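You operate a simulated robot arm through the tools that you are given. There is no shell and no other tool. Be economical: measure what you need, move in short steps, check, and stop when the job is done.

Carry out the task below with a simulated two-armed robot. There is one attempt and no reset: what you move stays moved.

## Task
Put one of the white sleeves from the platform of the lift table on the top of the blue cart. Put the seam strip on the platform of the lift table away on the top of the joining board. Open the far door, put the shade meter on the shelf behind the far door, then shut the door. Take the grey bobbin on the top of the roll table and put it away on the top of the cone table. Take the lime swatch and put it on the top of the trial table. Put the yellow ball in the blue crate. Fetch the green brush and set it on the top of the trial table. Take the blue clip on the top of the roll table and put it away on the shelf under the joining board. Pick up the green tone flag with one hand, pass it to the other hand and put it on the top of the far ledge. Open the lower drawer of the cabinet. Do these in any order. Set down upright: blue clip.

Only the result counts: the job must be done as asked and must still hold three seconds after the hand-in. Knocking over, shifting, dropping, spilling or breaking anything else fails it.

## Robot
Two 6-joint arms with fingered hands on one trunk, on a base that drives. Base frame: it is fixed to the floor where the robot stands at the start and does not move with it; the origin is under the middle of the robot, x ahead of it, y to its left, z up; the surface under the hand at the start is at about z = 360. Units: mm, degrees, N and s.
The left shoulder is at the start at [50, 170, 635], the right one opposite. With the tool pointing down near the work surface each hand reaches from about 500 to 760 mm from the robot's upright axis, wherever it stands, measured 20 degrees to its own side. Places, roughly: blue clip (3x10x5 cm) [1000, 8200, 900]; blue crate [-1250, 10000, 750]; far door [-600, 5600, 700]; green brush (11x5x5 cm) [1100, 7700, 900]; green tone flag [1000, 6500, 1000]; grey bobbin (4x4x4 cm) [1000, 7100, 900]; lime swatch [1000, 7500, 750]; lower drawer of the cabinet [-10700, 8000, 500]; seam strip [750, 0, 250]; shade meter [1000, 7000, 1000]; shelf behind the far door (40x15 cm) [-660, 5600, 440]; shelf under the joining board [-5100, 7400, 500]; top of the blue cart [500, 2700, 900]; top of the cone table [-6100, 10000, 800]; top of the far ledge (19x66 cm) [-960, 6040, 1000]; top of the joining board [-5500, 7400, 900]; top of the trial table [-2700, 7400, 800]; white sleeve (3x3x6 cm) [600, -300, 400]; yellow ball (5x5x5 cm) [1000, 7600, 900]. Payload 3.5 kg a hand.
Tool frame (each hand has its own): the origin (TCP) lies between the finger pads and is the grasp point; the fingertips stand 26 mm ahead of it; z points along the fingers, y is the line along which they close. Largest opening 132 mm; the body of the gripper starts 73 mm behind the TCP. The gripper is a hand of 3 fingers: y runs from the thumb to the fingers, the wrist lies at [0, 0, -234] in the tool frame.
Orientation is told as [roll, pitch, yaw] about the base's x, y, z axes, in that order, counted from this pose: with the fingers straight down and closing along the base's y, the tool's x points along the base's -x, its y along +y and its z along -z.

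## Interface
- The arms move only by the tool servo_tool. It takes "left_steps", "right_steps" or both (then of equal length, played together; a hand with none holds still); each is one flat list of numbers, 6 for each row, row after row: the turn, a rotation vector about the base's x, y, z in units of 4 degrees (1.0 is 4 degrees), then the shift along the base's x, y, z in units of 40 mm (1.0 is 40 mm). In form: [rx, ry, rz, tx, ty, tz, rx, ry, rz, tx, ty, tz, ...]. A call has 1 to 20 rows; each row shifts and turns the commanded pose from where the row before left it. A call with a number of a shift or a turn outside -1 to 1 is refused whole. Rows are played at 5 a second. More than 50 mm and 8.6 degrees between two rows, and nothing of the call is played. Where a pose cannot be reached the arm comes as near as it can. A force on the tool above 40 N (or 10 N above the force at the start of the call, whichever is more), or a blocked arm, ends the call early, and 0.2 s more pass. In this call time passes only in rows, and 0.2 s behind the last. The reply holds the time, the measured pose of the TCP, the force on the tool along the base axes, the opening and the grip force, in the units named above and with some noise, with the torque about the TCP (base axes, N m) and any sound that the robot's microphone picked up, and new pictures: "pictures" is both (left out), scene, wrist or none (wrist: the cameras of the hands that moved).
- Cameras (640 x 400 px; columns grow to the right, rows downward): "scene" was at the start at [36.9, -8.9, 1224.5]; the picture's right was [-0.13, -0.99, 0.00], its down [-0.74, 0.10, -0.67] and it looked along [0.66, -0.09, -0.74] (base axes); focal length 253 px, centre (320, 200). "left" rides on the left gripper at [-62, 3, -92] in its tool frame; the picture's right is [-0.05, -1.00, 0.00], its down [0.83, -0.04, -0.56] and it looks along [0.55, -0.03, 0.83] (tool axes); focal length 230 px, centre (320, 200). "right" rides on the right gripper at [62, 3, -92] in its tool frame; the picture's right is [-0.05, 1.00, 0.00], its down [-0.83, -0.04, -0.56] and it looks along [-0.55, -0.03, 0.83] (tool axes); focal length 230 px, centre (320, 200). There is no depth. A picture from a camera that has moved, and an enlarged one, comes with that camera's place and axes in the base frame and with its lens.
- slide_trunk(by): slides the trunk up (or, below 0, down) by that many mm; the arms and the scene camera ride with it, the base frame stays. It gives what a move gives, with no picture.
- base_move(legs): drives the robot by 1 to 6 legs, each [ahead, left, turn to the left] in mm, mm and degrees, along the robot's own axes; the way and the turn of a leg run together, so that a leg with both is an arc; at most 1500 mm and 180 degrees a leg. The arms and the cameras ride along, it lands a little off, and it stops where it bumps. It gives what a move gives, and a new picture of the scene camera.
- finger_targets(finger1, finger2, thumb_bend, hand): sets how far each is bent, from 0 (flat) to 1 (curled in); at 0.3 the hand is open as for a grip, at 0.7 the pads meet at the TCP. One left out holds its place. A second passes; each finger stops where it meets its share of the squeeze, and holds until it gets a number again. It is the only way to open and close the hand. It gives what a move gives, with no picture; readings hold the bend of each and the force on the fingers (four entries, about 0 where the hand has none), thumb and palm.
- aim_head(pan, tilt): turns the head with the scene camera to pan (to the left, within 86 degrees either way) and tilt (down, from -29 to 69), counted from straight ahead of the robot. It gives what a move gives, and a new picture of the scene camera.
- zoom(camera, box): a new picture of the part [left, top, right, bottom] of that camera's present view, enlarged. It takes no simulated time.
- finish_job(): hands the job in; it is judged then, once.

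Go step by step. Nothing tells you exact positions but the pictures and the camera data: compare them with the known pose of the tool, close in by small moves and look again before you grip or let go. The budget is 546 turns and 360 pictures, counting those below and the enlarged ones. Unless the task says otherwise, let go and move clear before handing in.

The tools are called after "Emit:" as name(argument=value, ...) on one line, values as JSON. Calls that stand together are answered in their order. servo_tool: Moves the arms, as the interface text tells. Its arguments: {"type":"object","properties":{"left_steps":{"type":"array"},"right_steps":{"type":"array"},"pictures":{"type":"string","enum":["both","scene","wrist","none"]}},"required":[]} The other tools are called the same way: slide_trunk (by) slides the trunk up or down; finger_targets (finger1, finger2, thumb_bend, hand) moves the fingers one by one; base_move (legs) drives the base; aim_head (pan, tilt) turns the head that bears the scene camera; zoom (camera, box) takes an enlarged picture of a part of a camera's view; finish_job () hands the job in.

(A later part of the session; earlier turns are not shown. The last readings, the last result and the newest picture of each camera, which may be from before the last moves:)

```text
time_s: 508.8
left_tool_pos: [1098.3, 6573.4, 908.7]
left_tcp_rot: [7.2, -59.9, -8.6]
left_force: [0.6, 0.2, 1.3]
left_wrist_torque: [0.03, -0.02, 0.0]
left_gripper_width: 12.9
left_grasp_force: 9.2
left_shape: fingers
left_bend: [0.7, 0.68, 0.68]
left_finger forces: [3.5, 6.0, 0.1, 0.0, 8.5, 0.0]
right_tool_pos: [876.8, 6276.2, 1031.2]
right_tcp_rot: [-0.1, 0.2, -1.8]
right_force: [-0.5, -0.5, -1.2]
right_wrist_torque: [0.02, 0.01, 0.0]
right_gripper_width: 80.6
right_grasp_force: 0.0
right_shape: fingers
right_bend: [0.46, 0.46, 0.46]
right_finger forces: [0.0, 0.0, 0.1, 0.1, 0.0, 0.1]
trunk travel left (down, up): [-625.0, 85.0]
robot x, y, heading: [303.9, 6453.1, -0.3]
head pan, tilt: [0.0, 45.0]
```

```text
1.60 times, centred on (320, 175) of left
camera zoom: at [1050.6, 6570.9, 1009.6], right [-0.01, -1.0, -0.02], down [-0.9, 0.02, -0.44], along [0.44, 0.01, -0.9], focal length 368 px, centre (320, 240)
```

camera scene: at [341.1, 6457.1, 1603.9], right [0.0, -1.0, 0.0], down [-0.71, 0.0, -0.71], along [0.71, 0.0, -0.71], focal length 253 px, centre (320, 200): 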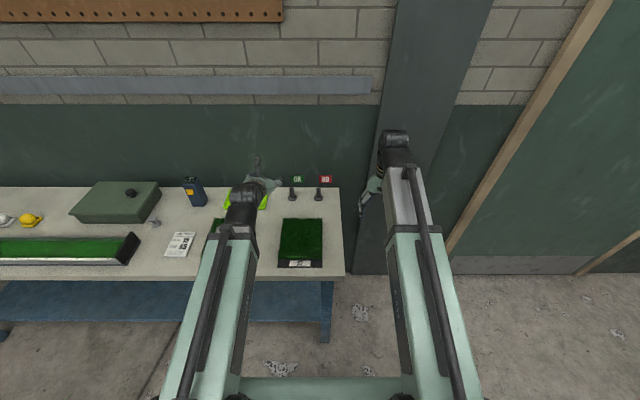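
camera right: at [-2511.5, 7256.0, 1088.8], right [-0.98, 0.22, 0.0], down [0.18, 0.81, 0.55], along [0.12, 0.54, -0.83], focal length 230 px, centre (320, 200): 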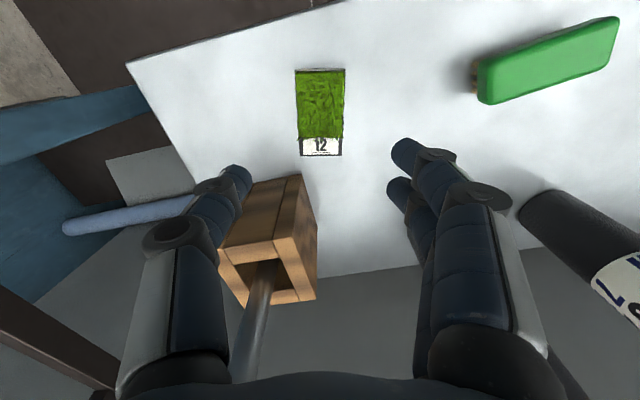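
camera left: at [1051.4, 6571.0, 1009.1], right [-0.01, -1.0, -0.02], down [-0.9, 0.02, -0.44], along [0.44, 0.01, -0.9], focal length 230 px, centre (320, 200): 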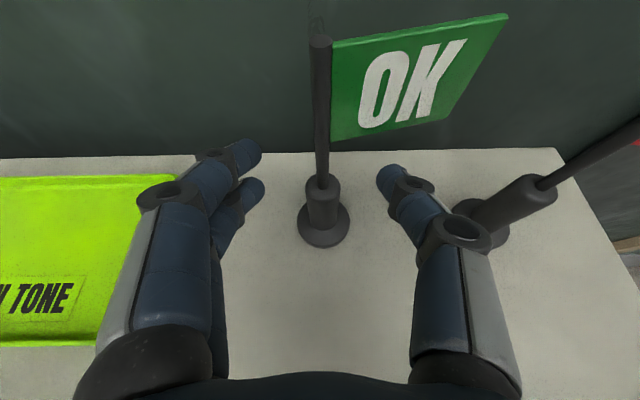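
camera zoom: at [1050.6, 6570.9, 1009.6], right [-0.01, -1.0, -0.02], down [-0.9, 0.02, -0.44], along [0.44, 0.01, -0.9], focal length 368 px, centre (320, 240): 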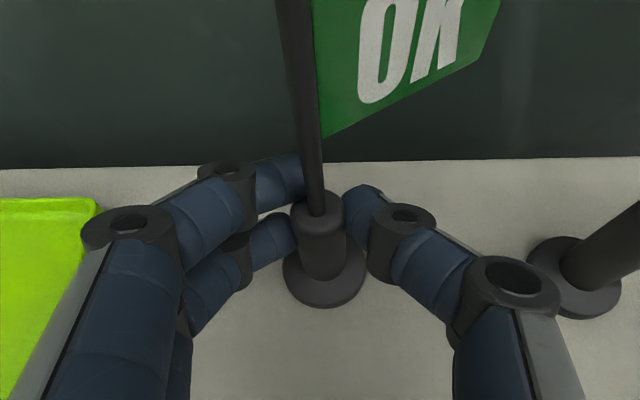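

Gripped at the neck. I tighten a bit and lift.

Emit:
finger_targets(hand="left", finger1=0.76, finger2=0.75, thumb_bend=0.74)

Emit:
servo_tool(left_steps=[0, 0, 0, 0, 0, 0.3, 0, 0, 0, 0, 0, 0.7, 0, 0, 0, 0, 0, 0.9, 0, 0, 0, 0, 0, 0.9, 0, 0, 0, 0, 0, 0.9], pictures="both")

```text
time_s: 509.8
left_tool_pos: [1099.8, 6572.9, 908.5]
left_tcp_rot: [7.3, -59.9, -8.5]
left_force: [0.3, 0.4, 0.5]
left_wrist_torque: [-0.03, 0.06, -0.04]
left_gripper_width: 9.0
left_grasp_force: 15.0
left_shape: fingers
left_bend: [0.74, 0.71, 0.68]
left_finger forces: [8.9, 8.5, 0.0, 0.0, 11.9, 0.0]
right_tool_pos: [876.2, 6276.1, 1031.7]
right_tcp_rot: [0.0, 0.3, -1.9]
right_force: [-0.5, -0.2, -0.3]
right_wrist_torque: [-0.01, 0.0, 0.0]
right_gripper_width: 80.6
right_grasp_force: 0.1
right_shape: fingers
right_bend: [0.46, 0.46, 0.46]
right_finger forces: [0.0, 0.0, 0.0, 0.0, 0.0, 0.0]
trunk travel left (down, up): [-625.0, 85.0]
robot x, y, heading: [299.8, 6456.4, -0.1]
head pan, tilt: [0.0, 45.0]
```

```text
time_s: 511.0
left_tool_pos: [1098.8, 6574.2, 1058.7]
left_tcp_rot: [7.2, -59.8, -8.5]
left_force: [-0.3, 0.1, -1.0]
left_wrist_torque: [0.0, 0.0, 0.03]
left_gripper_width: 9.0
left_grasp_force: 14.1
left_shape: fingers
left_bend: [0.74, 0.71, 0.68]
left_finger forces: [7.9, 8.5, 0.0, 0.0, 11.9, 0.0]
right_tool_pos: [877.3, 6275.8, 1033.3]
right_tcp_rot: [0.0, 0.4, -1.8]
right_force: [-0.3, 0.1, -0.4]
right_wrist_torque: [0.01, -0.01, 0.05]
right_gripper_width: 80.8
right_grasp_force: 0.1
right_shape: fingers
right_bend: [0.46, 0.46, 0.46]
right_finger forces: [0.0, 0.0, 0.0, 0.0, 0.1, 0.1]
trunk travel left (down, up): [-625.0, 85.0]
robot x, y, heading: [302.2, 6454.4, 0.0]
head pan, tilt: [0.0, 45.0]
camera scene: at [340.8, 6457.1, 1603.8], right [0.0, -1.0, 0.0], down [-0.71, 0.0, -0.71], along [0.71, 0.0, -0.71], focal length 253 px, centre (320, 200)
camera left: at [1049.6, 6572.2, 1157.7], right [-0.01, -1.0, -0.02], down [-0.9, 0.02, -0.44], along [0.44, 0.01, -0.9], focal length 230 px, centre (320, 200)
```

scene: 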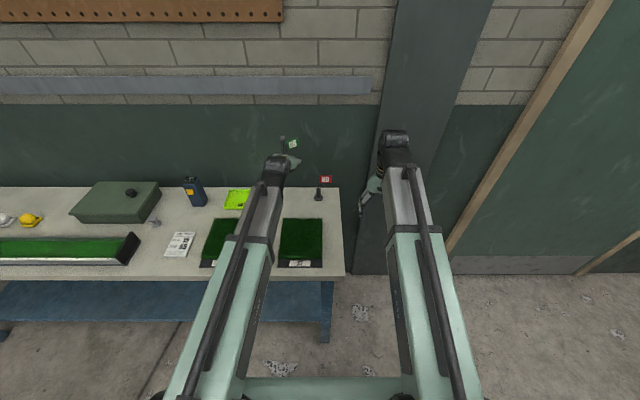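
left: 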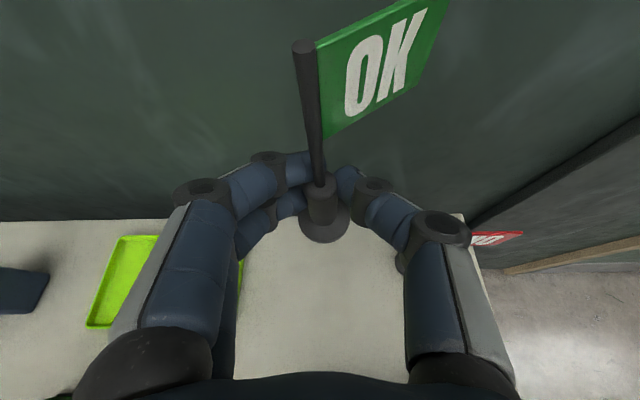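

The flag is held. I bring it in front of the robot, turned 30°, and rotate and raise the right hand for the hand-over.

Emit:
servo_tool(left_steps=[0, 0, -1, -0.53, -0.23, 0, 0, 0, -1, -0.53, -0.23, 0, 0, 0, -1, -0.53, -0.23, 0, 0, 0, -1, -0.53, -0.23, 0, 0, 0, -1, -0.53, -0.23, 0, 0, 0, -1, -0.53, -0.23, 0, 0, 0, -1, -0.53, -0.23, 0, 0, 0, -0.5, -0.53, -0.23, 0, 0, 0, 0, 0, 0, 0, 0, 0, 0, 0, 0, 0, 0, 0, 0, 0, 0, 0, 0, 0, 0, 0, 0, 0, 0, 0, 0, 0, 0, 0, 0, 0, 0, 0, 0, 0, 0, 0, 0, 0, 0, 0, 0, 0, 0, 0, 0, 0], right_steps=[0, 0, 1, -0.2, 0, 0.31, 0, 0, 1, -0.2, 0, 0.31, 0, 0, 1, -0.2, 0, 0.31, 0, 0, 1, -0.2, 0, 0.31, 0, 0, 1, 0, 0, 0.31, 0, 0, 1, 0, 0, 0.31, 0, 0, 1, 0, 0, 0.31, 0, 0, 1, 0, 0, 0.31, 0, 0, 1, 0, 0, 0.31, 0, 0, 1, 0, 0, 0.31, 0, 0, 1, 0, 0, 0.31, 0, 0, 1, 0, 0, 0.31, 0, 0, 1, 0, 0, 0.31, 0, 0, 1, 0, 0, 0.31, 0, 0, 1, 0, 0, 0.31, 0, 0, 0.5, 0, 0, 0.31], pictures="both")

```text
time_s: 514.4
left_tool_pos: [947.6, 6499.4, 1058.4]
left_tcp_rot: [7.2, -59.8, -38.5]
left_force: [-0.6, 0.3, -0.3]
left_wrist_torque: [0.03, 0.0, 0.01]
left_gripper_width: 8.8
left_grasp_force: 14.0
left_shape: fingers
left_bend: [0.74, 0.71, 0.68]
left_finger forces: [7.0, 8.6, 0.0, 0.0, 12.0, 0.0]
left hand out of reach, approached as far as the arm can: row 8
right_tool_pos: [880.3, 6275.5, 1157.9]
right_tcp_rot: [-0.3, 0.2, 60.4]
right_force: [0.1, 0.2, 0.5]
right_wrist_torque: [0.0, 0.0, 0.04]
right_gripper_width: 80.4
right_grasp_force: 0.1
right_shape: fingers
right_bend: [0.46, 0.46, 0.46]
right_finger forces: [0.0, 0.0, 0.0, 0.0, 0.0, 0.0]
right hand out of reach, approached as far as the arm can: row 9, 10, 11, 12, 13, 14, 15, 16
trunk travel left (down, up): [-625.0, 85.0]
robot x, y, heading: [299.1, 6457.8, -0.1]
head pan, tilt: [0.0, 45.0]
camera scene: at [341.1, 6457.1, 1603.8], right [0.0, -1.0, 0.0], down [-0.71, 0.0, -0.71], along [0.71, 0.0, -0.71], focal length 253 px, centre (320, 200)
camera right: at [847.1, 6224.6, 1250.7], right [-0.84, 0.54, -0.01], down [0.45, 0.7, 0.55], along [0.3, 0.46, -0.83], focal length 230 px, centre (320, 200)
camera left: at [904.8, 6522.1, 1158.5], right [-0.51, -0.86, -0.02], down [-0.77, 0.47, -0.44], along [0.39, -0.21, -0.9], focal length 230 px, centre (320, 200)
```

scene: 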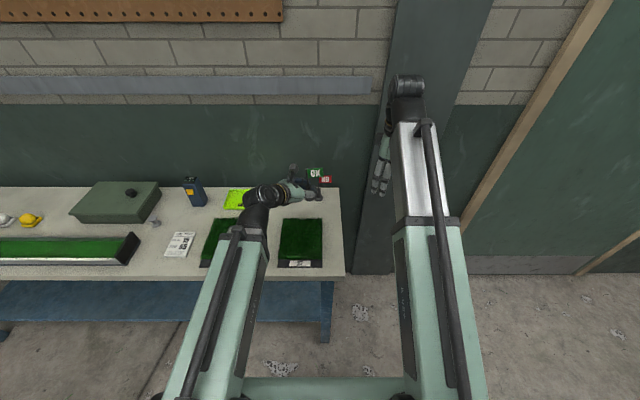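
right: 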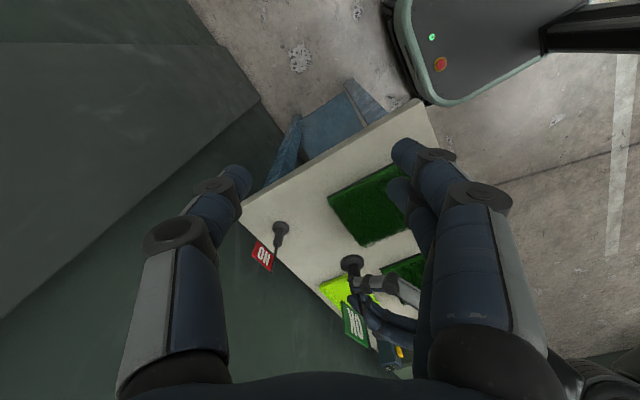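
left: 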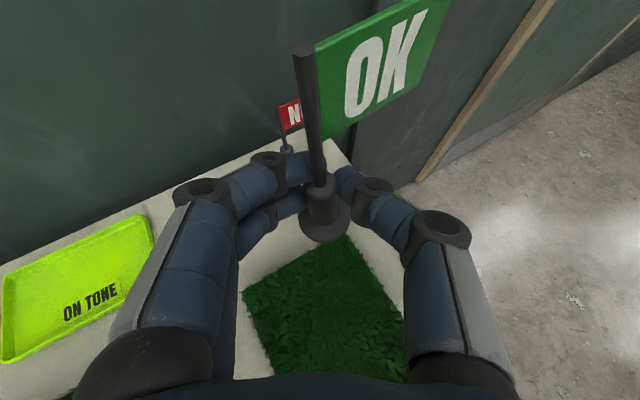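

To avoid the left camera I'll take the flag plate with the right hand tilted 45° from the right side. I lower the left a bit, and tilt the right hand.

Emit:
servo_tool(left_steps=[0, 0, 0, 0, 0, -0.5, 0, 0, 0, 0, 0, -0.5, 0, 0, 0, 0, 0, -0.5, 0, 0, 0, 0, 0, -0.5, 0, 0, 0, 0, 0, 0, 0, 0, 0, 0, 0, 0, 0, 0, 0, 0, 0, 0, 0, 0, 0, 0, 0, 0, 0, 0, 0, 0, 0, 0, 0, 0, 0, 0, 0, 0, 0, 0, 0, 0, 0, 0], right_steps=[0.87, -0.5, 0, 0, 0, -0.1, 0.87, -0.5, 0, 0, 0, -0.1, 0.87, -0.5, 0, 0, 0, -0.1, 0.87, -0.5, 0, 0, 0, -0.1, 0.87, -0.5, 0, 0, 0, -0.1, 0.87, -0.5, 0, 0, 0, -0.1, 0.87, -0.5, 0, 0, 0, -0.1, 0.87, -0.5, 0, 0, 0.3, -0.1, 0.87, -0.5, 0, 0, 0.3, -0.1, 0.87, -0.5, 0, 0, 0.4, -0.1, 0.87, -0.5, 0, 0, 0.4, 0], pictures="both")

```text
time_s: 516.8
left_tool_pos: [948.8, 6498.9, 979.2]
left_tcp_rot: [7.2, -59.8, -38.6]
left_force: [0.2, 0.5, -0.8]
left_wrist_torque: [-0.01, 0.02, -0.01]
left_gripper_width: 8.7
left_grasp_force: 13.8
left_shape: fingers
left_bend: [0.74, 0.71, 0.68]
left_finger forces: [7.0, 8.6, 0.0, 0.1, 12.1, 0.0]
right_tool_pos: [880.0, 6332.1, 1117.6]
right_tcp_rot: [-0.2, -43.9, 60.3]
right_force: [0.0, -0.1, -0.6]
right_wrist_torque: [0.0, -0.03, -0.02]
right_gripper_width: 80.6
right_grasp_force: 0.0
right_shape: fingers
right_bend: [0.46, 0.46, 0.46]
right_finger forces: [0.1, 0.0, 0.0, 0.1, 0.0, 0.1]
trunk travel left (down, up): [-625.0, 85.0]
robot x, y, heading: [295.7, 6454.4, 0.1]
head pan, tilt: [0.0, 45.0]
camera scene: at [341.0, 6457.2, 1603.9], right [0.0, -1.0, 0.0], down [-0.71, 0.0, -0.71], along [0.71, 0.0, -0.71], focal length 253 px, centre (320, 200)
camera right: at [824.7, 6240.0, 1142.5], right [-0.85, 0.53, 0.03], down [0.14, 0.17, 0.98], along [0.51, 0.83, -0.22], focal length 230 px, centre (320, 200)
camera left: at [906.1, 6521.3, 1079.5], right [-0.51, -0.86, -0.02], down [-0.77, 0.47, -0.44], along [0.39, -0.21, -0.9], focal length 230 px, centre (320, 200)
```

scene: 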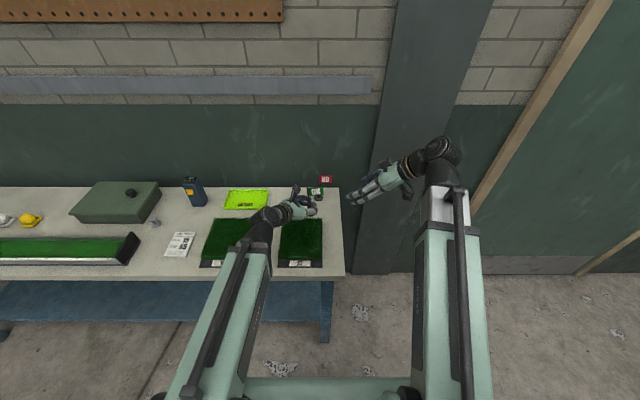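
right: 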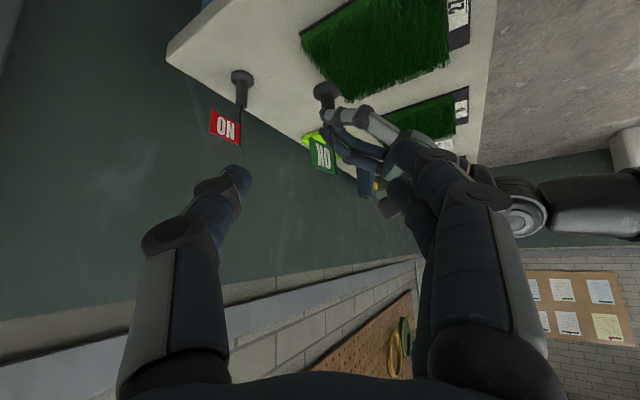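
left: 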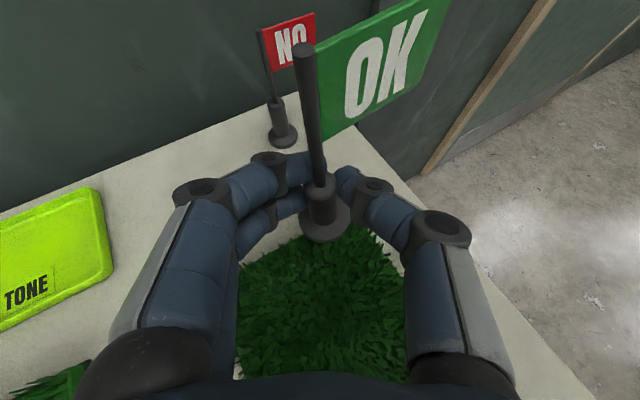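

Emit:
zoom(camera="right", box=[260, 60, 420, 200])

```text
2.86 times, centred on (340, 130) of right
camera zoom: at [824.7, 6240.0, 1142.5], right [-0.85, 0.53, 0.03], down [0.14, 0.17, 0.98], along [0.51, 0.83, -0.22], focal length 657 px, centre (263, 400)
```

zoom: 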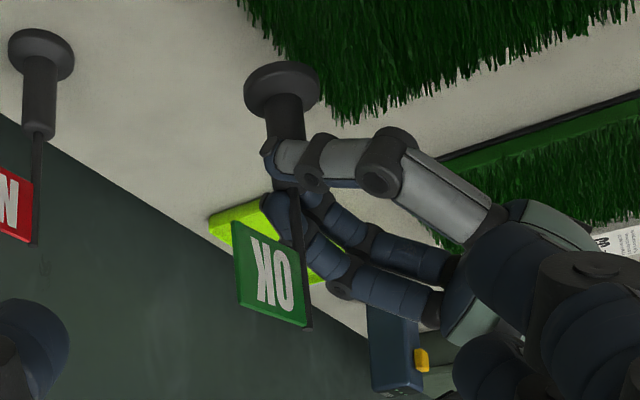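

The plate direction differs from what I assumed; I rotate left −16° and right +24° to align the closing axis.

Emit:
servo_tool(left_steps=[0, 0, -1, 0, 0, 0, 0, 0, -1, 0, 0, 0, 0, 0, -1, 0, 0, 0, 0, 0, -1, 0, 0, 0, 0, 0, 0, 0, 0, 0, 0, 0, 0, 0, 0, 0], right_steps=[0, 0, 1, 0.3, 0, 0, 0, 0, 1, 0.3, 0, 0, 0, 0, 1, 0.3, 0, 0, 0, 0, 1, 0.3, 0, 0, 0, 0, 1, 0.3, 0, -0.2, 0, 0, 1, 0.3, 0, -0.2], pictures="wrist")

```text
time_s: 518.2
left_tool_pos: [949.2, 6498.4, 979.3]
left_tcp_rot: [7.2, -60.1, -54.6]
left_force: [0.2, 0.6, 0.2]
left_wrist_torque: [-0.01, -0.03, 0.0]
left_gripper_width: 8.9
left_grasp_force: 13.5
left_shape: fingers
left_bend: [0.74, 0.71, 0.68]
left_finger forces: [6.7, 8.6, 0.1, 0.0, 12.1, 0.1]
right_tool_pos: [952.8, 6346.0, 1114.4]
right_tcp_rot: [0.7, -43.6, 82.9]
right_force: [0.5, 0.0, 0.5]
right_wrist_torque: [-0.04, 0.02, 0.03]
right_gripper_width: 80.5
right_grasp_force: 0.1
right_shape: fingers
right_bend: [0.46, 0.46, 0.46]
right_finger forces: [0.0, 0.1, 0.1, 0.0, 0.1, 0.0]
right hand out of reach, approached as far as the arm can: row 6
trunk travel left (down, up): [-625.0, 85.0]
robot x, y, heading: [298.7, 6457.7, 0.2]
head pan, tilt: [0.0, 45.0]
camera right: at [938.2, 6238.5, 1139.8], right [-0.99, 0.15, 0.04], down [0.08, 0.21, 0.97], along [0.14, 0.97, -0.22], focal length 230 px, centre (320, 200)
camera left: at [913.7, 6532.8, 1079.3], right [-0.73, -0.68, -0.02], down [-0.61, 0.66, -0.44], along [0.32, -0.31, -0.9], focal length 230 px, centre (320, 200)
```

right: 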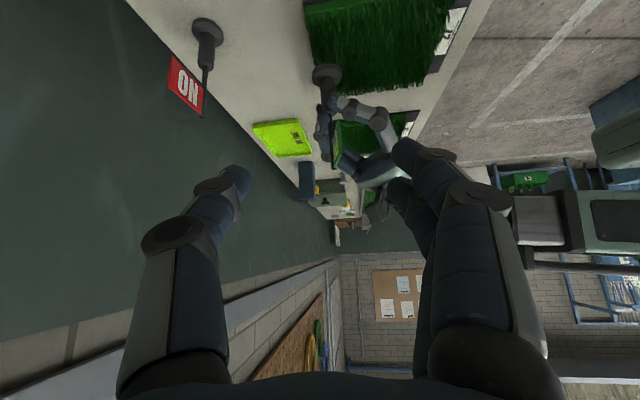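
left: 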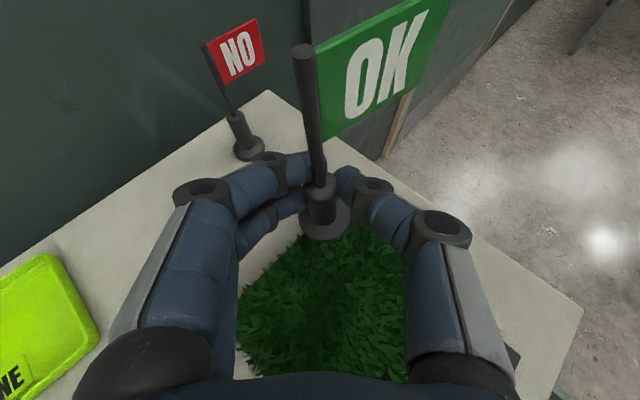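

Emit:
zoom(camera="right", box=[270, 50, 430, 190])

```text
2.86 times, centred on (350, 120) of right
camera zoom: at [938.2, 6238.5, 1139.8], right [-0.99, 0.15, 0.04], down [0.08, 0.21, 0.97], along [0.14, 0.97, -0.22], focal length 657 px, centre (234, 429)
```

zoom: 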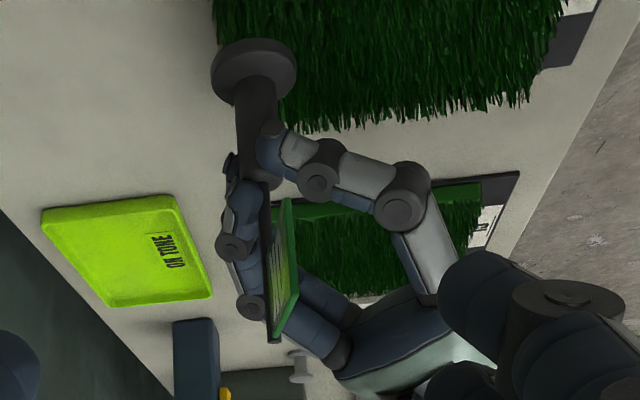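

Now the plate is nearly edge-on to the right camera; plate centre is about (951, 6473, 1021). I pre-close the right hand and approach along its tool axis.

Emit:
finger_targets(hand="right", finger1=0.56, finger2=0.56, thumb_bend=0.56)

Emit:
servo_tool(right_steps=[0, 0, 0, -0.02, 1, 0, 0, 0, -0.5, -0.02, 0.5, -0.55, 0, 0, -0.5, -0.02, 0.45, -0.55], pictures="wrist")

Emit:
zoom(camera="left", box=[0, 0, 640, 400])

```text
time_s: 519.2
left_tool_pos: [948.6, 6498.9, 979.0]
left_tcp_rot: [7.2, -59.9, -54.6]
left_force: [0.0, -0.5, 0.2]
left_wrist_torque: [0.01, 0.0, 0.0]
left_gripper_width: 8.8
left_grasp_force: 14.0
left_shape: fingers
left_bend: [0.74, 0.71, 0.68]
left_finger forces: [6.7, 8.6, 0.0, 0.1, 12.2, 0.0]
right_tool_pos: [949.9, 6344.9, 1114.4]
right_tcp_rot: [0.7, -43.7, 83.0]
right_force: [0.3, -0.4, 0.1]
right_wrist_torque: [0.02, 0.01, 0.01]
right_gripper_width: 48.5
right_grasp_force: 0.1
right_shape: fingers
right_bend: [0.56, 0.56, 0.56]
right_finger forces: [0.0, 0.0, 0.1, 0.1, 0.1, 0.0]
trunk travel left (down, up): [-625.0, 85.0]
robot x, y, heading: [302.0, 6457.2, 0.3]
head pan, tilt: [0.0, 45.0]
```

```text
time_s: 520.0
left_tool_pos: [948.6, 6498.5, 979.3]
left_tcp_rot: [7.2, -60.0, -54.5]
left_force: [0.2, -0.2, -0.2]
left_wrist_torque: [0.04, -0.01, -0.01]
left_gripper_width: 8.5
left_grasp_force: 13.8
left_shape: fingers
left_bend: [0.74, 0.71, 0.68]
left_finger forces: [6.7, 8.6, 0.0, 0.1, 12.2, 0.0]
right_tool_pos: [948.8, 6425.0, 1071.8]
right_tcp_rot: [-0.2, -43.8, 80.1]
right_force: [0.4, -0.7, -0.9]
right_wrist_torque: [0.0, 0.02, 0.01]
right_gripper_width: 48.5
right_grasp_force: 0.0
right_shape: fingers
right_bend: [0.56, 0.56, 0.56]
right_finger forces: [0.1, 0.0, 0.0, 0.0, 0.0, 0.1]
trunk travel left (down, up): [-625.0, 85.0]
robot x, y, heading: [302.4, 6459.3, -0.2]
head pan, tilt: [0.0, 45.0]
camera right: at [927.5, 6319.8, 1096.4], right [-0.98, 0.21, 0.03], down [0.08, 0.2, 0.98], along [0.2, 0.96, -0.22], focal length 230 px, centre (320, 200)
```

right: 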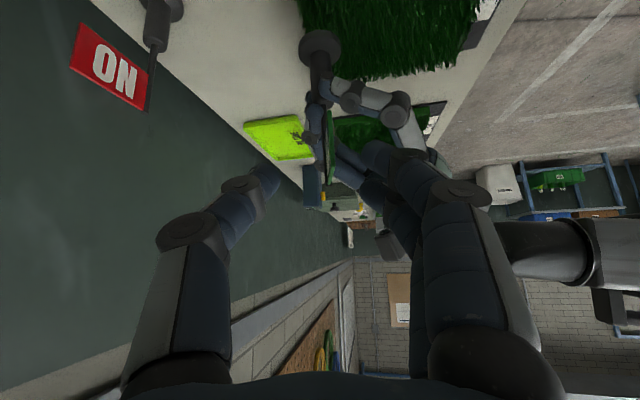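

```text
1.00 times, centred on (320, 200) of left (not enlarged: the box is as wide or as high as the picture)
camera zoom: at [913.7, 6532.6, 1079.3], right [-0.73, -0.68, -0.02], down [-0.61, 0.66, -0.44], along [0.32, -0.31, -0.9], focal length 230 px, centre (320, 200)
```

zoom: 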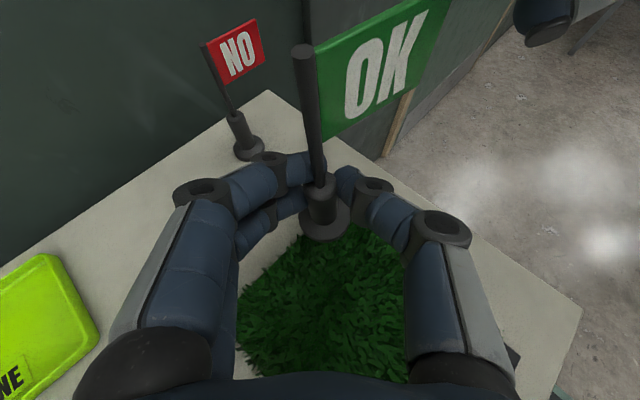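

Centred laterally; continue ~55 mm along the tool axis.

Emit:
servo_tool(right_steps=[0, 0, 0, 0, 0.35, -0.33, 0, 0, 0, 0, 0.35, -0.33, 0, 0, 0, 0.02, 0.25, -0.27], pictures="wrist")

Emit:
zoom(camera="right", box=[200, 80, 440, 230])

Emit:
zoom(camera="left", box=[160, 0, 560, 250])

```text
time_s: 520.8
left_tool_pos: [948.6, 6498.9, 978.1]
left_tcp_rot: [7.2, -59.8, -54.5]
left_force: [0.6, 0.1, -1.0]
left_wrist_torque: [0.01, -0.03, -0.01]
left_gripper_width: 8.5
left_grasp_force: 13.7
left_shape: fingers
left_bend: [0.74, 0.71, 0.68]
left_finger forces: [6.7, 8.6, 0.0, 0.0, 12.2, 0.1]
right_tool_pos: [949.2, 6461.7, 1031.4]
right_tcp_rot: [-0.2, -43.8, 80.1]
right_force: [0.7, -0.6, -0.4]
right_wrist_torque: [-0.03, 0.0, 0.01]
right_gripper_width: 48.5
right_grasp_force: 0.0
right_shape: fingers
right_bend: [0.56, 0.56, 0.56]
right_finger forces: [0.0, 0.1, 0.0, 0.0, 0.0, 0.0]
trunk travel left (down, up): [-625.0, 85.0]
robot x, y, heading: [303.1, 6453.4, 0.0]
head pan, tilt: [0.0, 45.0]
camera right: at [928.8, 6356.3, 1057.4], right [-0.98, 0.21, 0.03], down [0.08, 0.2, 0.98], along [0.2, 0.96, -0.22], focal length 230 px, centre (320, 200)
```

right: 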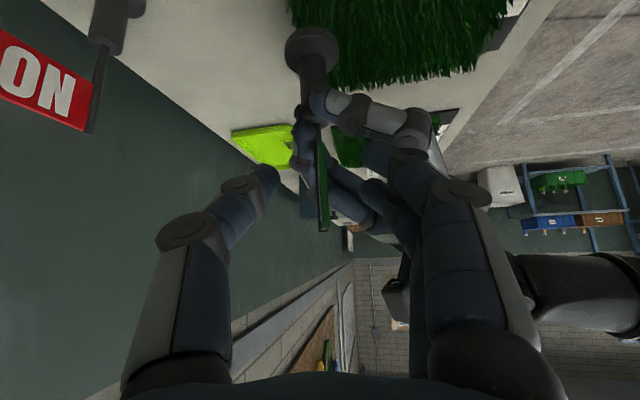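

```text
2.67 times, centred on (320, 155) of right
camera zoom: at [928.8, 6356.3, 1057.4], right [-0.98, 0.21, 0.03], down [0.08, 0.2, 0.98], along [0.2, 0.96, -0.22], focal length 614 px, centre (320, 320)
```

zoom: 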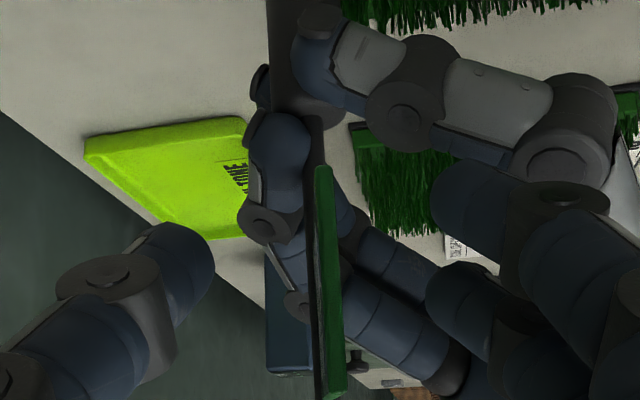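

```text
1.60 times, centred on (360, 125) of left
camera zoom: at [913.7, 6532.5, 1079.3], right [-0.73, -0.68, -0.02], down [-0.61, 0.66, -0.44], along [0.32, -0.31, -0.9], focal length 368 px, centre (256, 320)
```

zoom: 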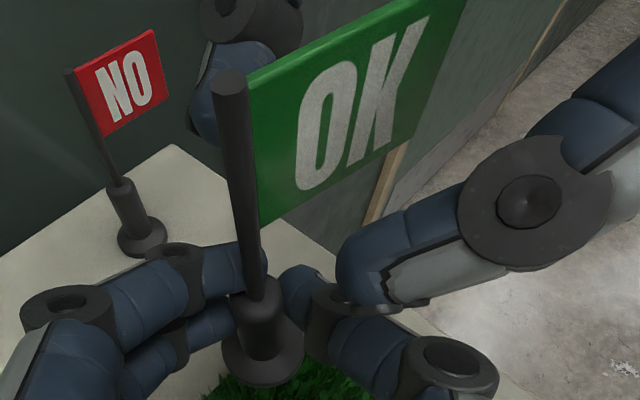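

The plate is between the right fingers. I close the right hand on it.

Emit:
finger_targets(hand="right", finger1=0.75, finger2=0.75, thumb_bend=0.75)

Emit:
zoom(camera="left", box=[160, 0, 560, 250])

```text
time_s: 521.8
left_tool_pos: [947.6, 6498.8, 978.9]
left_tcp_rot: [7.2, -59.9, -54.6]
left_force: [-0.6, -1.9, 6.7]
left_wrist_torque: [-0.08, -0.05, 0.0]
left_gripper_width: 8.6
left_grasp_force: 16.1
left_shape: fingers
left_bend: [0.74, 0.72, 0.68]
left_finger forces: [9.6, 8.6, 0.0, 0.0, 13.2, 0.0]
right_tool_pos: [949.3, 6461.5, 1031.9]
right_tcp_rot: [-0.3, -43.7, 80.2]
right_force: [0.6, 2.9, -6.5]
right_wrist_torque: [-0.04, 0.01, -0.01]
right_gripper_width: 5.5
right_grasp_force: 8.5
right_shape: fingers
right_bend: [0.72, 0.72, 0.71]
right_finger forces: [4.2, 4.2, 0.0, 0.1, 8.1, 0.1]
trunk travel left (down, up): [-625.0, 85.0]
robot x, y, heading: [299.0, 6453.6, -0.0]
head pan, tilt: [0.0, 45.0]
```

```text
1.60 times, centred on (360, 125) of left
camera zoom: at [913.6, 6532.4, 1079.5], right [-0.73, -0.68, -0.02], down [-0.61, 0.66, -0.44], along [0.32, -0.31, -0.9], focal length 368 px, centre (256, 320)
```

zoom: 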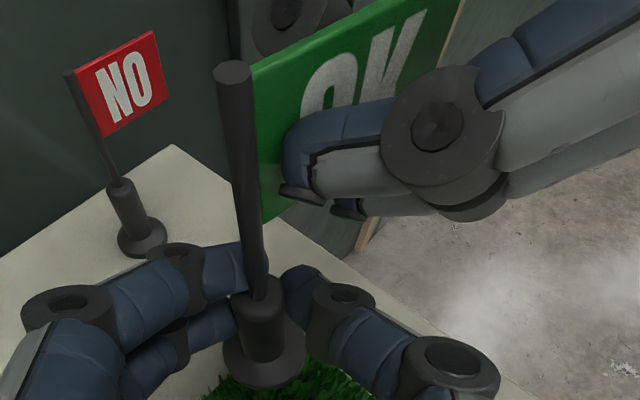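

Right grips the plate (8 N). I tighten it more, then open the left hand.

Emit:
finger_targets(hand="right", finger1=0.83, finger2=0.83, thumb_bend=0.8)

Emit:
finger_targets(hand="left", finger1=0.5, finger2=0.5, thumb_bend=0.5)

Emit:
zoom(camera="left", box=[0, 0, 640, 400])

```text
time_s: 522.8
left_tool_pos: [948.1, 6498.9, 979.0]
left_tcp_rot: [7.1, -59.9, -54.6]
left_force: [-1.2, -3.2, 11.6]
left_wrist_torque: [-0.13, -0.06, -0.02]
left_gripper_width: 8.8
left_grasp_force: 17.0
left_shape: fingers
left_bend: [0.75, 0.72, 0.68]
left_finger forces: [11.7, 8.7, 0.0, 0.0, 14.3, 0.1]
right_tool_pos: [949.9, 6461.6, 1032.8]
right_tcp_rot: [-0.3, -43.8, 80.2]
right_force: [0.4, 3.9, -11.6]
right_wrist_torque: [-0.08, 0.02, -0.03]
right_gripper_width: 4.4
right_grasp_force: 16.7
right_shape: fingers
right_bend: [0.74, 0.75, 0.71]
right_finger forces: [8.1, 8.6, 0.0, 0.0, 17.0, 0.0]
trunk travel left (down, up): [-625.0, 85.0]
robot x, y, heading: [302.6, 6455.8, 0.1]
head pan, tilt: [0.0, 45.0]
```

```text
time_s: 523.8
left_tool_pos: [947.1, 6498.3, 979.2]
left_tcp_rot: [7.2, -59.8, -54.5]
left_force: [0.0, 0.3, -0.4]
left_wrist_torque: [-0.01, 0.03, 0.0]
left_gripper_width: 67.1
left_grasp_force: 0.1
left_shape: fingers
left_bend: [0.5, 0.5, 0.5]
left_finger forces: [0.1, 0.0, 0.0, 0.1, 0.1, 0.0]
right_tool_pos: [950.0, 6461.2, 1032.4]
right_tcp_rot: [-0.3, -43.8, 80.2]
right_force: [-0.1, 0.1, -0.4]
right_wrist_torque: [0.0, 0.01, 0.02]
right_gripper_width: 4.1
right_grasp_force: 18.3
right_shape: fingers
right_bend: [0.76, 0.76, 0.72]
right_finger forces: [9.0, 9.3, 0.1, 0.0, 18.4, 0.0]
trunk travel left (down, up): [-625.0, 85.0]
robot x, y, heading: [302.6, 6454.8, -0.0]
head pan, tilt: [0.0, 45.0]
```

```text
1.00 times, centred on (320, 200) of left (not enlarged: the box is as wide or as high as the picture)
camera zoom: at [913.6, 6532.5, 1079.3], right [-0.73, -0.68, -0.02], down [-0.61, 0.66, -0.44], along [0.32, -0.31, -0.9], focal length 230 px, centre (320, 200)
```

zoom: 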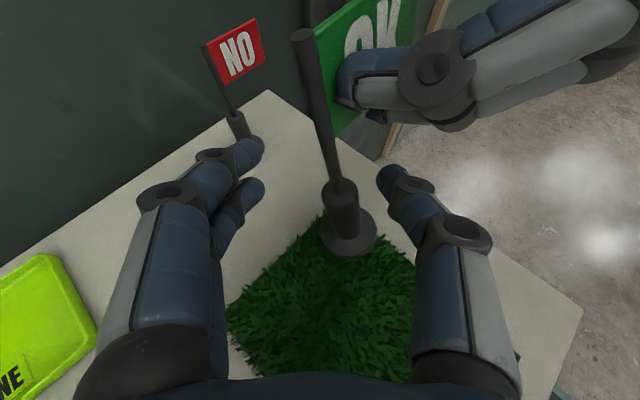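

The flag is in the right hand. I withdraw the left hand along its axis and straighten it.

Emit:
servo_tool(left_steps=[0, 0, 0, -0.5, 0.48, 0.25, 0, 0, 0, -0.5, 0.48, 0.3, 0, 0, 0, -0.5, 0.48, 0.35, 0, 0, 1, 0, 0.7, 0.35, 0, 0, 1, 0, 0.7, 0, 0, 0, 1, 0, 0, 0, 0, 0, 1, 0, 0, 0, 0, 0, 1, 0, 0, 0, 0, 0, 1, 0, 0, 0, 0, 0, 1, 0, 0, 0, 0, 0, 1, 0, 0, 0, 0, 0, 1, 0, 0, 0, 0, 0, 1, 0, 0, 0, 0, 0, 1, 0, 0, 0], pictures="scene")

Emit:
zoom(camera="right", box=[0, 0, 640, 400])

```text
time_s: 526.8
left_tool_pos: [975.2, 6631.9, 1029.4]
left_tcp_rot: [7.0, -59.8, -10.4]
left_force: [-0.3, 1.3, -0.6]
left_wrist_torque: [-0.02, 0.0, -0.02]
left_gripper_width: 67.3
left_grasp_force: 0.0
left_shape: fingers
left_bend: [0.5, 0.5, 0.5]
left_finger forces: [0.1, 0.0, 0.0, 0.1, 0.0, 0.0]
left hand out of reach, approached as far as the arm can: row 3, 4, 5, 6, 7, 8, 9, 10, 11, 12, 14
right_tool_pos: [949.5, 6461.6, 1032.7]
right_tcp_rot: [-0.3, -43.8, 80.2]
right_force: [0.3, -0.4, -0.4]
right_wrist_torque: [0.02, -0.03, -0.02]
right_gripper_width: 4.3
right_grasp_force: 18.3
right_shape: fingers
right_bend: [0.76, 0.76, 0.72]
right_finger forces: [9.0, 9.3, 0.1, 0.0, 18.4, 0.1]
trunk travel left (down, up): [-625.0, 85.0]
robot x, y, heading: [301.5, 6457.3, -0.1]
head pan, tilt: [0.0, 45.0]
camera scene: at [341.0, 6457.0, 1603.8], right [0.0, -1.0, 0.0], down [-0.71, 0.0, -0.71], along [0.71, 0.0, -0.71], focal length 253 px, centre (320, 200)
```

scene: 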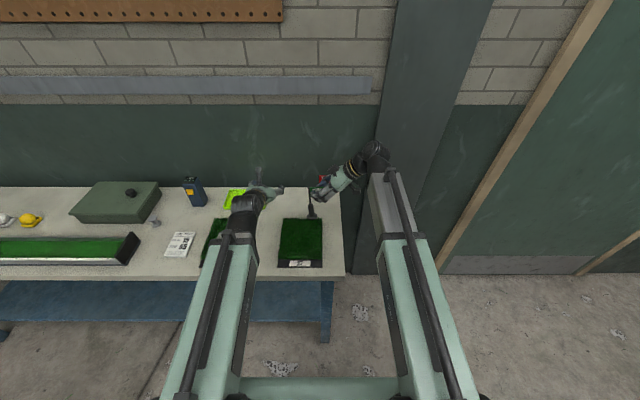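

```text
1.00 times, centred on (320, 200) of right (not enlarged: the box is as wide or as high as the picture)
camera zoom: at [928.8, 6356.2, 1057.6], right [-0.98, 0.21, 0.03], down [0.08, 0.2, 0.98], along [0.2, 0.96, -0.22], focal length 230 px, centre (320, 200)
```

zoom: 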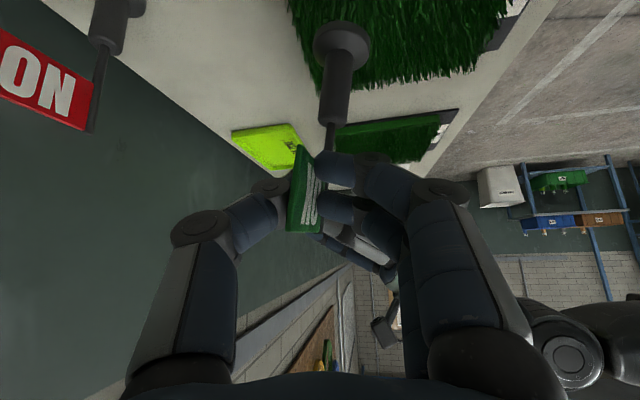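

The flag is safe in the right hand. Next, with the tilted left hand, I take the shade meter: I shift the robot 400 mm left and look.

Emit:
base_move(legs=[[-60, 0, 0], [0, 400, 0]])

Emit:
zoom(camera="left", box=[0, 0, 640, 400])

```text
time_s: 529.9
left_tool_pos: [918.8, 7033.3, 1028.4]
left_tcp_rot: [7.1, -59.8, -10.7]
left_force: [-0.3, -0.4, -0.6]
left_wrist_torque: [-0.01, 0.02, -0.02]
left_gripper_width: 67.2
left_grasp_force: 0.1
left_shape: fingers
left_bend: [0.5, 0.5, 0.5]
left_finger forces: [0.1, 0.1, 0.0, 0.0, 0.1, 0.0]
right_tool_pos: [890.8, 6863.8, 1032.1]
right_tcp_rot: [-0.3, -43.7, 80.0]
right_force: [0.7, 1.0, 0.3]
right_wrist_torque: [-0.02, 0.01, 0.02]
right_gripper_width: 4.2
right_grasp_force: 18.8
right_shape: fingers
right_bend: [0.76, 0.76, 0.72]
right_finger forces: [9.1, 9.3, 0.0, 0.1, 18.5, 0.0]
trunk travel left (down, up): [-625.0, 85.0]
robot x, y, heading: [244.3, 6861.5, -0.1]
head pan, tilt: [0.0, 45.0]
camera scene: at [282.3, 6862.2, 1603.8], right [0.0, -1.0, 0.0], down [-0.71, 0.0, -0.71], along [0.71, 0.0, -0.71], focal length 253 px, centre (320, 200)
```

scene: 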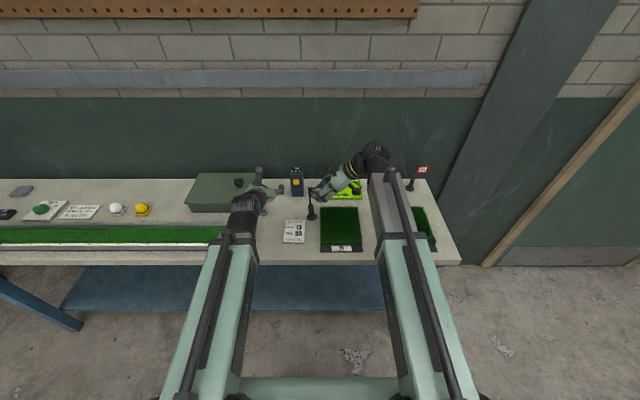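

```text
1.00 times, centred on (320, 200) of left (not enlarged: the box is as wide or as high as the picture)
camera zoom: at [869.9, 7033.2, 1129.7], right [-0.05, -1.0, -0.02], down [-0.89, 0.06, -0.44], along [0.44, -0.01, -0.9], focal length 230 px, centre (320, 200)
```

zoom: 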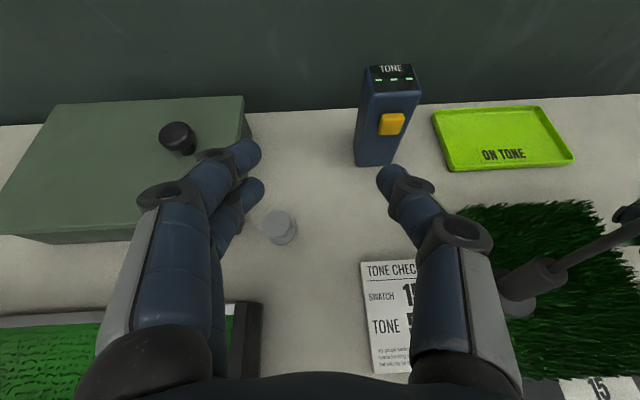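

The meter stands at about (1080, 6943), ~60 mm wide. I move the right hand with the flag aside, drive forward again, and open the left hand.

Emit:
servo_tool(right_steps=[0, 0, 0, 0, -0.7, 0.2, 0, 0, 0, 0, -0.7, 0.2, 0, 0, 0, 0, -0.7, 0.2, 0, 0, 0, 0, -0.7, 0.2], pictures="none")

Emit:
finger_targets(hand="left", finger1=0.42, finger2=0.42, thumb_bend=0.42)

Emit:
base_move(legs=[[60, 0, 0]])

Emit:
servo_tool(left_steps=[0, 0, 0.5, 0, -0.75, -0.3, 0, 0, 0.5, 0, -0.75, -0.3, 0, 0, 0, 0, -0.75, -0.9, 0, 0, 0, 0.1, 0, -0.9, 0, 0, 0, 0.1, 0, -0.6], pictures="wrist")

```text
time_s: 530.9
left_tool_pos: [918.4, 7032.0, 1029.4]
left_tcp_rot: [7.2, -59.8, -10.8]
left_force: [-0.1, 0.8, -0.7]
left_wrist_torque: [0.02, 0.0, 0.01]
left_gripper_width: 67.3
left_grasp_force: 0.0
left_shape: fingers
left_bend: [0.5, 0.5, 0.5]
left_finger forces: [0.1, 0.0, 0.0, 0.0, 0.1, 0.0]
right_tool_pos: [891.1, 6753.9, 1067.1]
right_tcp_rot: [0.3, -43.7, 79.3]
right_force: [-0.2, 0.3, -0.5]
right_wrist_torque: [-0.04, -0.02, -0.03]
right_gripper_width: 4.1
right_grasp_force: 18.5
right_shape: fingers
right_bend: [0.76, 0.76, 0.72]
right_finger forces: [9.0, 9.3, 0.0, 0.0, 18.5, 0.1]
right hand out of reach, approached as far as the arm can: row 4
trunk travel left (down, up): [-625.0, 85.0]
robot x, y, heading: [243.9, 6861.4, -0.1]
head pan, tilt: [0.0, 45.0]
```

```text
time_s: 531.9
left_tool_pos: [917.9, 7033.7, 1028.7]
left_tcp_rot: [7.2, -59.8, -10.8]
left_force: [0.4, -0.4, 0.3]
left_wrist_torque: [0.0, 0.02, -0.01]
left_gripper_width: 94.1
left_grasp_force: 0.0
left_shape: fingers
left_bend: [0.42, 0.42, 0.42]
left_finger forces: [0.0, 0.1, 0.0, 0.0, 0.1, 0.0]
right_tool_pos: [889.7, 6754.5, 1066.7]
right_tcp_rot: [0.4, -43.8, 79.4]
right_force: [-0.9, 0.1, -0.5]
right_wrist_torque: [0.01, 0.0, 0.0]
right_gripper_width: 4.1
right_grasp_force: 19.0
right_shape: fingers
right_bend: [0.76, 0.76, 0.72]
right_finger forces: [9.0, 9.3, 0.0, 0.0, 18.5, 0.0]
trunk travel left (down, up): [-625.0, 85.0]
robot x, y, heading: [241.0, 6862.4, -0.4]
head pan, tilt: [0.0, 45.0]
```

```text
time_s: 532.8
left_tool_pos: [979.5, 7033.8, 1028.7]
left_tcp_rot: [7.1, -59.7, -10.7]
left_force: [-0.4, -0.1, 0.2]
left_wrist_torque: [0.0, 0.01, 0.03]
left_gripper_width: 94.3
left_grasp_force: 0.1
left_shape: fingers
left_bend: [0.42, 0.42, 0.42]
left_finger forces: [0.0, 0.0, 0.1, 0.1, 0.0, 0.0]
right_tool_pos: [951.4, 6754.0, 1066.6]
right_tcp_rot: [0.5, -43.6, 79.2]
right_force: [-0.1, -0.8, -1.2]
right_wrist_torque: [0.02, 0.04, 0.03]
right_gripper_width: 4.1
right_grasp_force: 18.1
right_shape: fingers
right_bend: [0.76, 0.76, 0.72]
right_finger forces: [9.0, 9.4, 0.0, 0.0, 18.5, 0.0]
trunk travel left (down, up): [-625.0, 85.0]
robot x, y, heading: [302.8, 6859.9, 0.1]
head pan, tilt: [0.0, 45.0]
camera scene: at [344.3, 6860.9, 1603.8], right [0.0, -1.0, 0.0], down [-0.71, 0.0, -0.71], along [0.71, 0.0, -0.71], focal length 253 px, centre (320, 200)
```

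scene: 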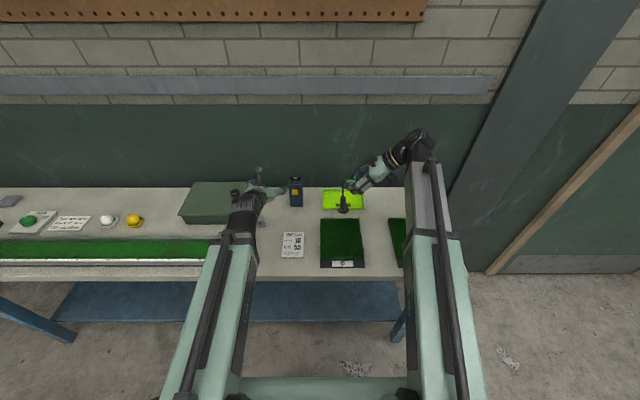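

```text
time_s: 534.0
left_tool_pos: [989.4, 6941.7, 908.9]
left_tcp_rot: [7.1, -59.8, -6.7]
left_force: [-0.3, 0.1, 0.1]
left_wrist_torque: [0.0, -0.01, 0.03]
left_gripper_width: 94.3
left_grasp_force: 0.1
left_shape: fingers
left_bend: [0.42, 0.42, 0.42]
left_finger forces: [0.0, 0.1, 0.0, 0.1, 0.0, 0.0]
right_tool_pos: [950.3, 6754.9, 1066.9]
right_tcp_rot: [0.2, -43.7, 79.3]
right_force: [0.2, 0.3, -0.3]
right_wrist_torque: [0.0, 0.01, -0.01]
right_gripper_width: 4.3
right_grasp_force: 18.5
right_shape: fingers
right_bend: [0.76, 0.76, 0.72]
right_finger forces: [9.0, 9.4, 0.0, 0.0, 18.5, 0.1]
trunk travel left (down, up): [-625.0, 85.0]
robot x, y, heading: [301.5, 6860.4, -0.3]
head pan, tilt: [0.0, 45.0]
camera left: at [939.6, 6937.4, 1009.8], right [0.02, -1.0, -0.02], down [-0.9, -0.01, -0.44], along [0.44, 0.02, -0.9], focal length 230 px, centre (320, 200)
```

left: 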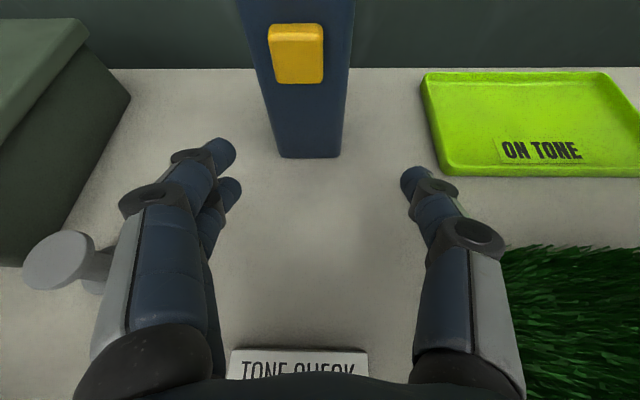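

The meter's front is at x≈1058, y≈6948, 53 mm wide. I advance 88 mm and grip.

Emit:
servo_tool(left_steps=[0, 0, 0, 0.74, 0.05, 0, 0, 0, 0, 0.74, 0.05, 0, 0, 0, 0, 0.72, 0.04, 0], pictures="none")

Emit:
finger_targets(hand="left", finger1=0.65, finger2=0.65, thumb_bend=0.65)

Emit:
zoom(camera="left", box=[0, 0, 640, 400])

```text
time_s: 534.8
left_tool_pos: [1075.7, 6947.6, 908.4]
left_tcp_rot: [7.2, -59.9, -6.8]
left_force: [0.3, -0.4, 0.4]
left_wrist_torque: [-0.02, -0.01, 0.04]
left_gripper_width: 94.2
left_grasp_force: 0.0
left_shape: fingers
left_bend: [0.42, 0.42, 0.42]
left_finger forces: [0.0, 0.0, 0.1, 0.0, 0.0, 0.1]
right_tool_pos: [949.0, 6754.5, 1067.8]
right_tcp_rot: [0.3, -43.7, 79.3]
right_force: [-0.7, 1.0, -1.0]
right_wrist_torque: [-0.02, 0.01, -0.01]
right_gripper_width: 4.1
right_grasp_force: 18.3
right_shape: fingers
right_bend: [0.76, 0.76, 0.72]
right_finger forces: [9.0, 9.3, 0.0, 0.0, 18.6, 0.0]
trunk travel left (down, up): [-625.0, 85.0]
robot x, y, heading: [302.9, 6858.9, -0.1]
head pan, tilt: [0.0, 45.0]
```

```text
time_s: 535.8
left_tool_pos: [1074.1, 6947.7, 909.6]
left_tcp_rot: [7.2, -59.8, -6.7]
left_force: [0.6, 2.0, 0.9]
left_wrist_torque: [0.0, 0.0, 0.01]
left_gripper_width: 50.4
left_grasp_force: 12.5
left_shape: fingers
left_bend: [0.56, 0.56, 0.59]
left_finger forces: [7.1, 6.6, 0.0, 0.0, 12.5, 0.0]
right_tool_pos: [949.6, 6754.6, 1068.4]
right_tcp_rot: [0.4, -43.7, 79.5]
right_force: [0.1, 0.1, -1.0]
right_wrist_torque: [0.0, 0.0, 0.01]
right_gripper_width: 4.1
right_grasp_force: 18.3
right_shape: fingers
right_bend: [0.76, 0.76, 0.72]
right_finger forces: [9.1, 9.4, 0.0, 0.0, 18.5, 0.0]
trunk travel left (down, up): [-625.0, 85.0]
robot x, y, heading: [306.6, 6858.7, -0.1]
head pan, tilt: [0.0, 45.0]
```

```text
1.00 times, centred on (320, 200) of left (not enlarged: the box is as wide or as high as the picture)
camera zoom: at [1025.5, 6944.1, 1009.9], right [0.02, -1.0, -0.02], down [-0.9, -0.01, -0.44], along [0.44, 0.02, -0.9], focal length 230 px, centre (320, 200)
```

zoom: 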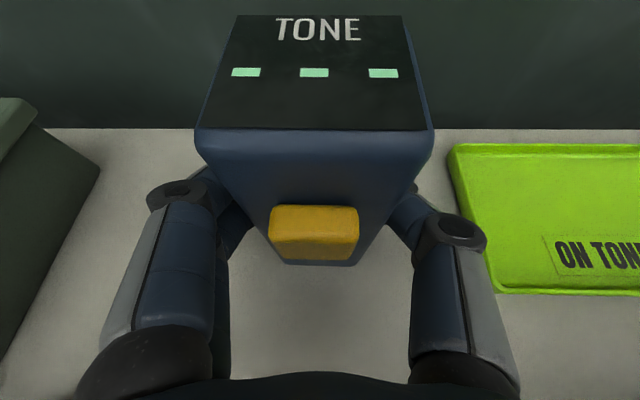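

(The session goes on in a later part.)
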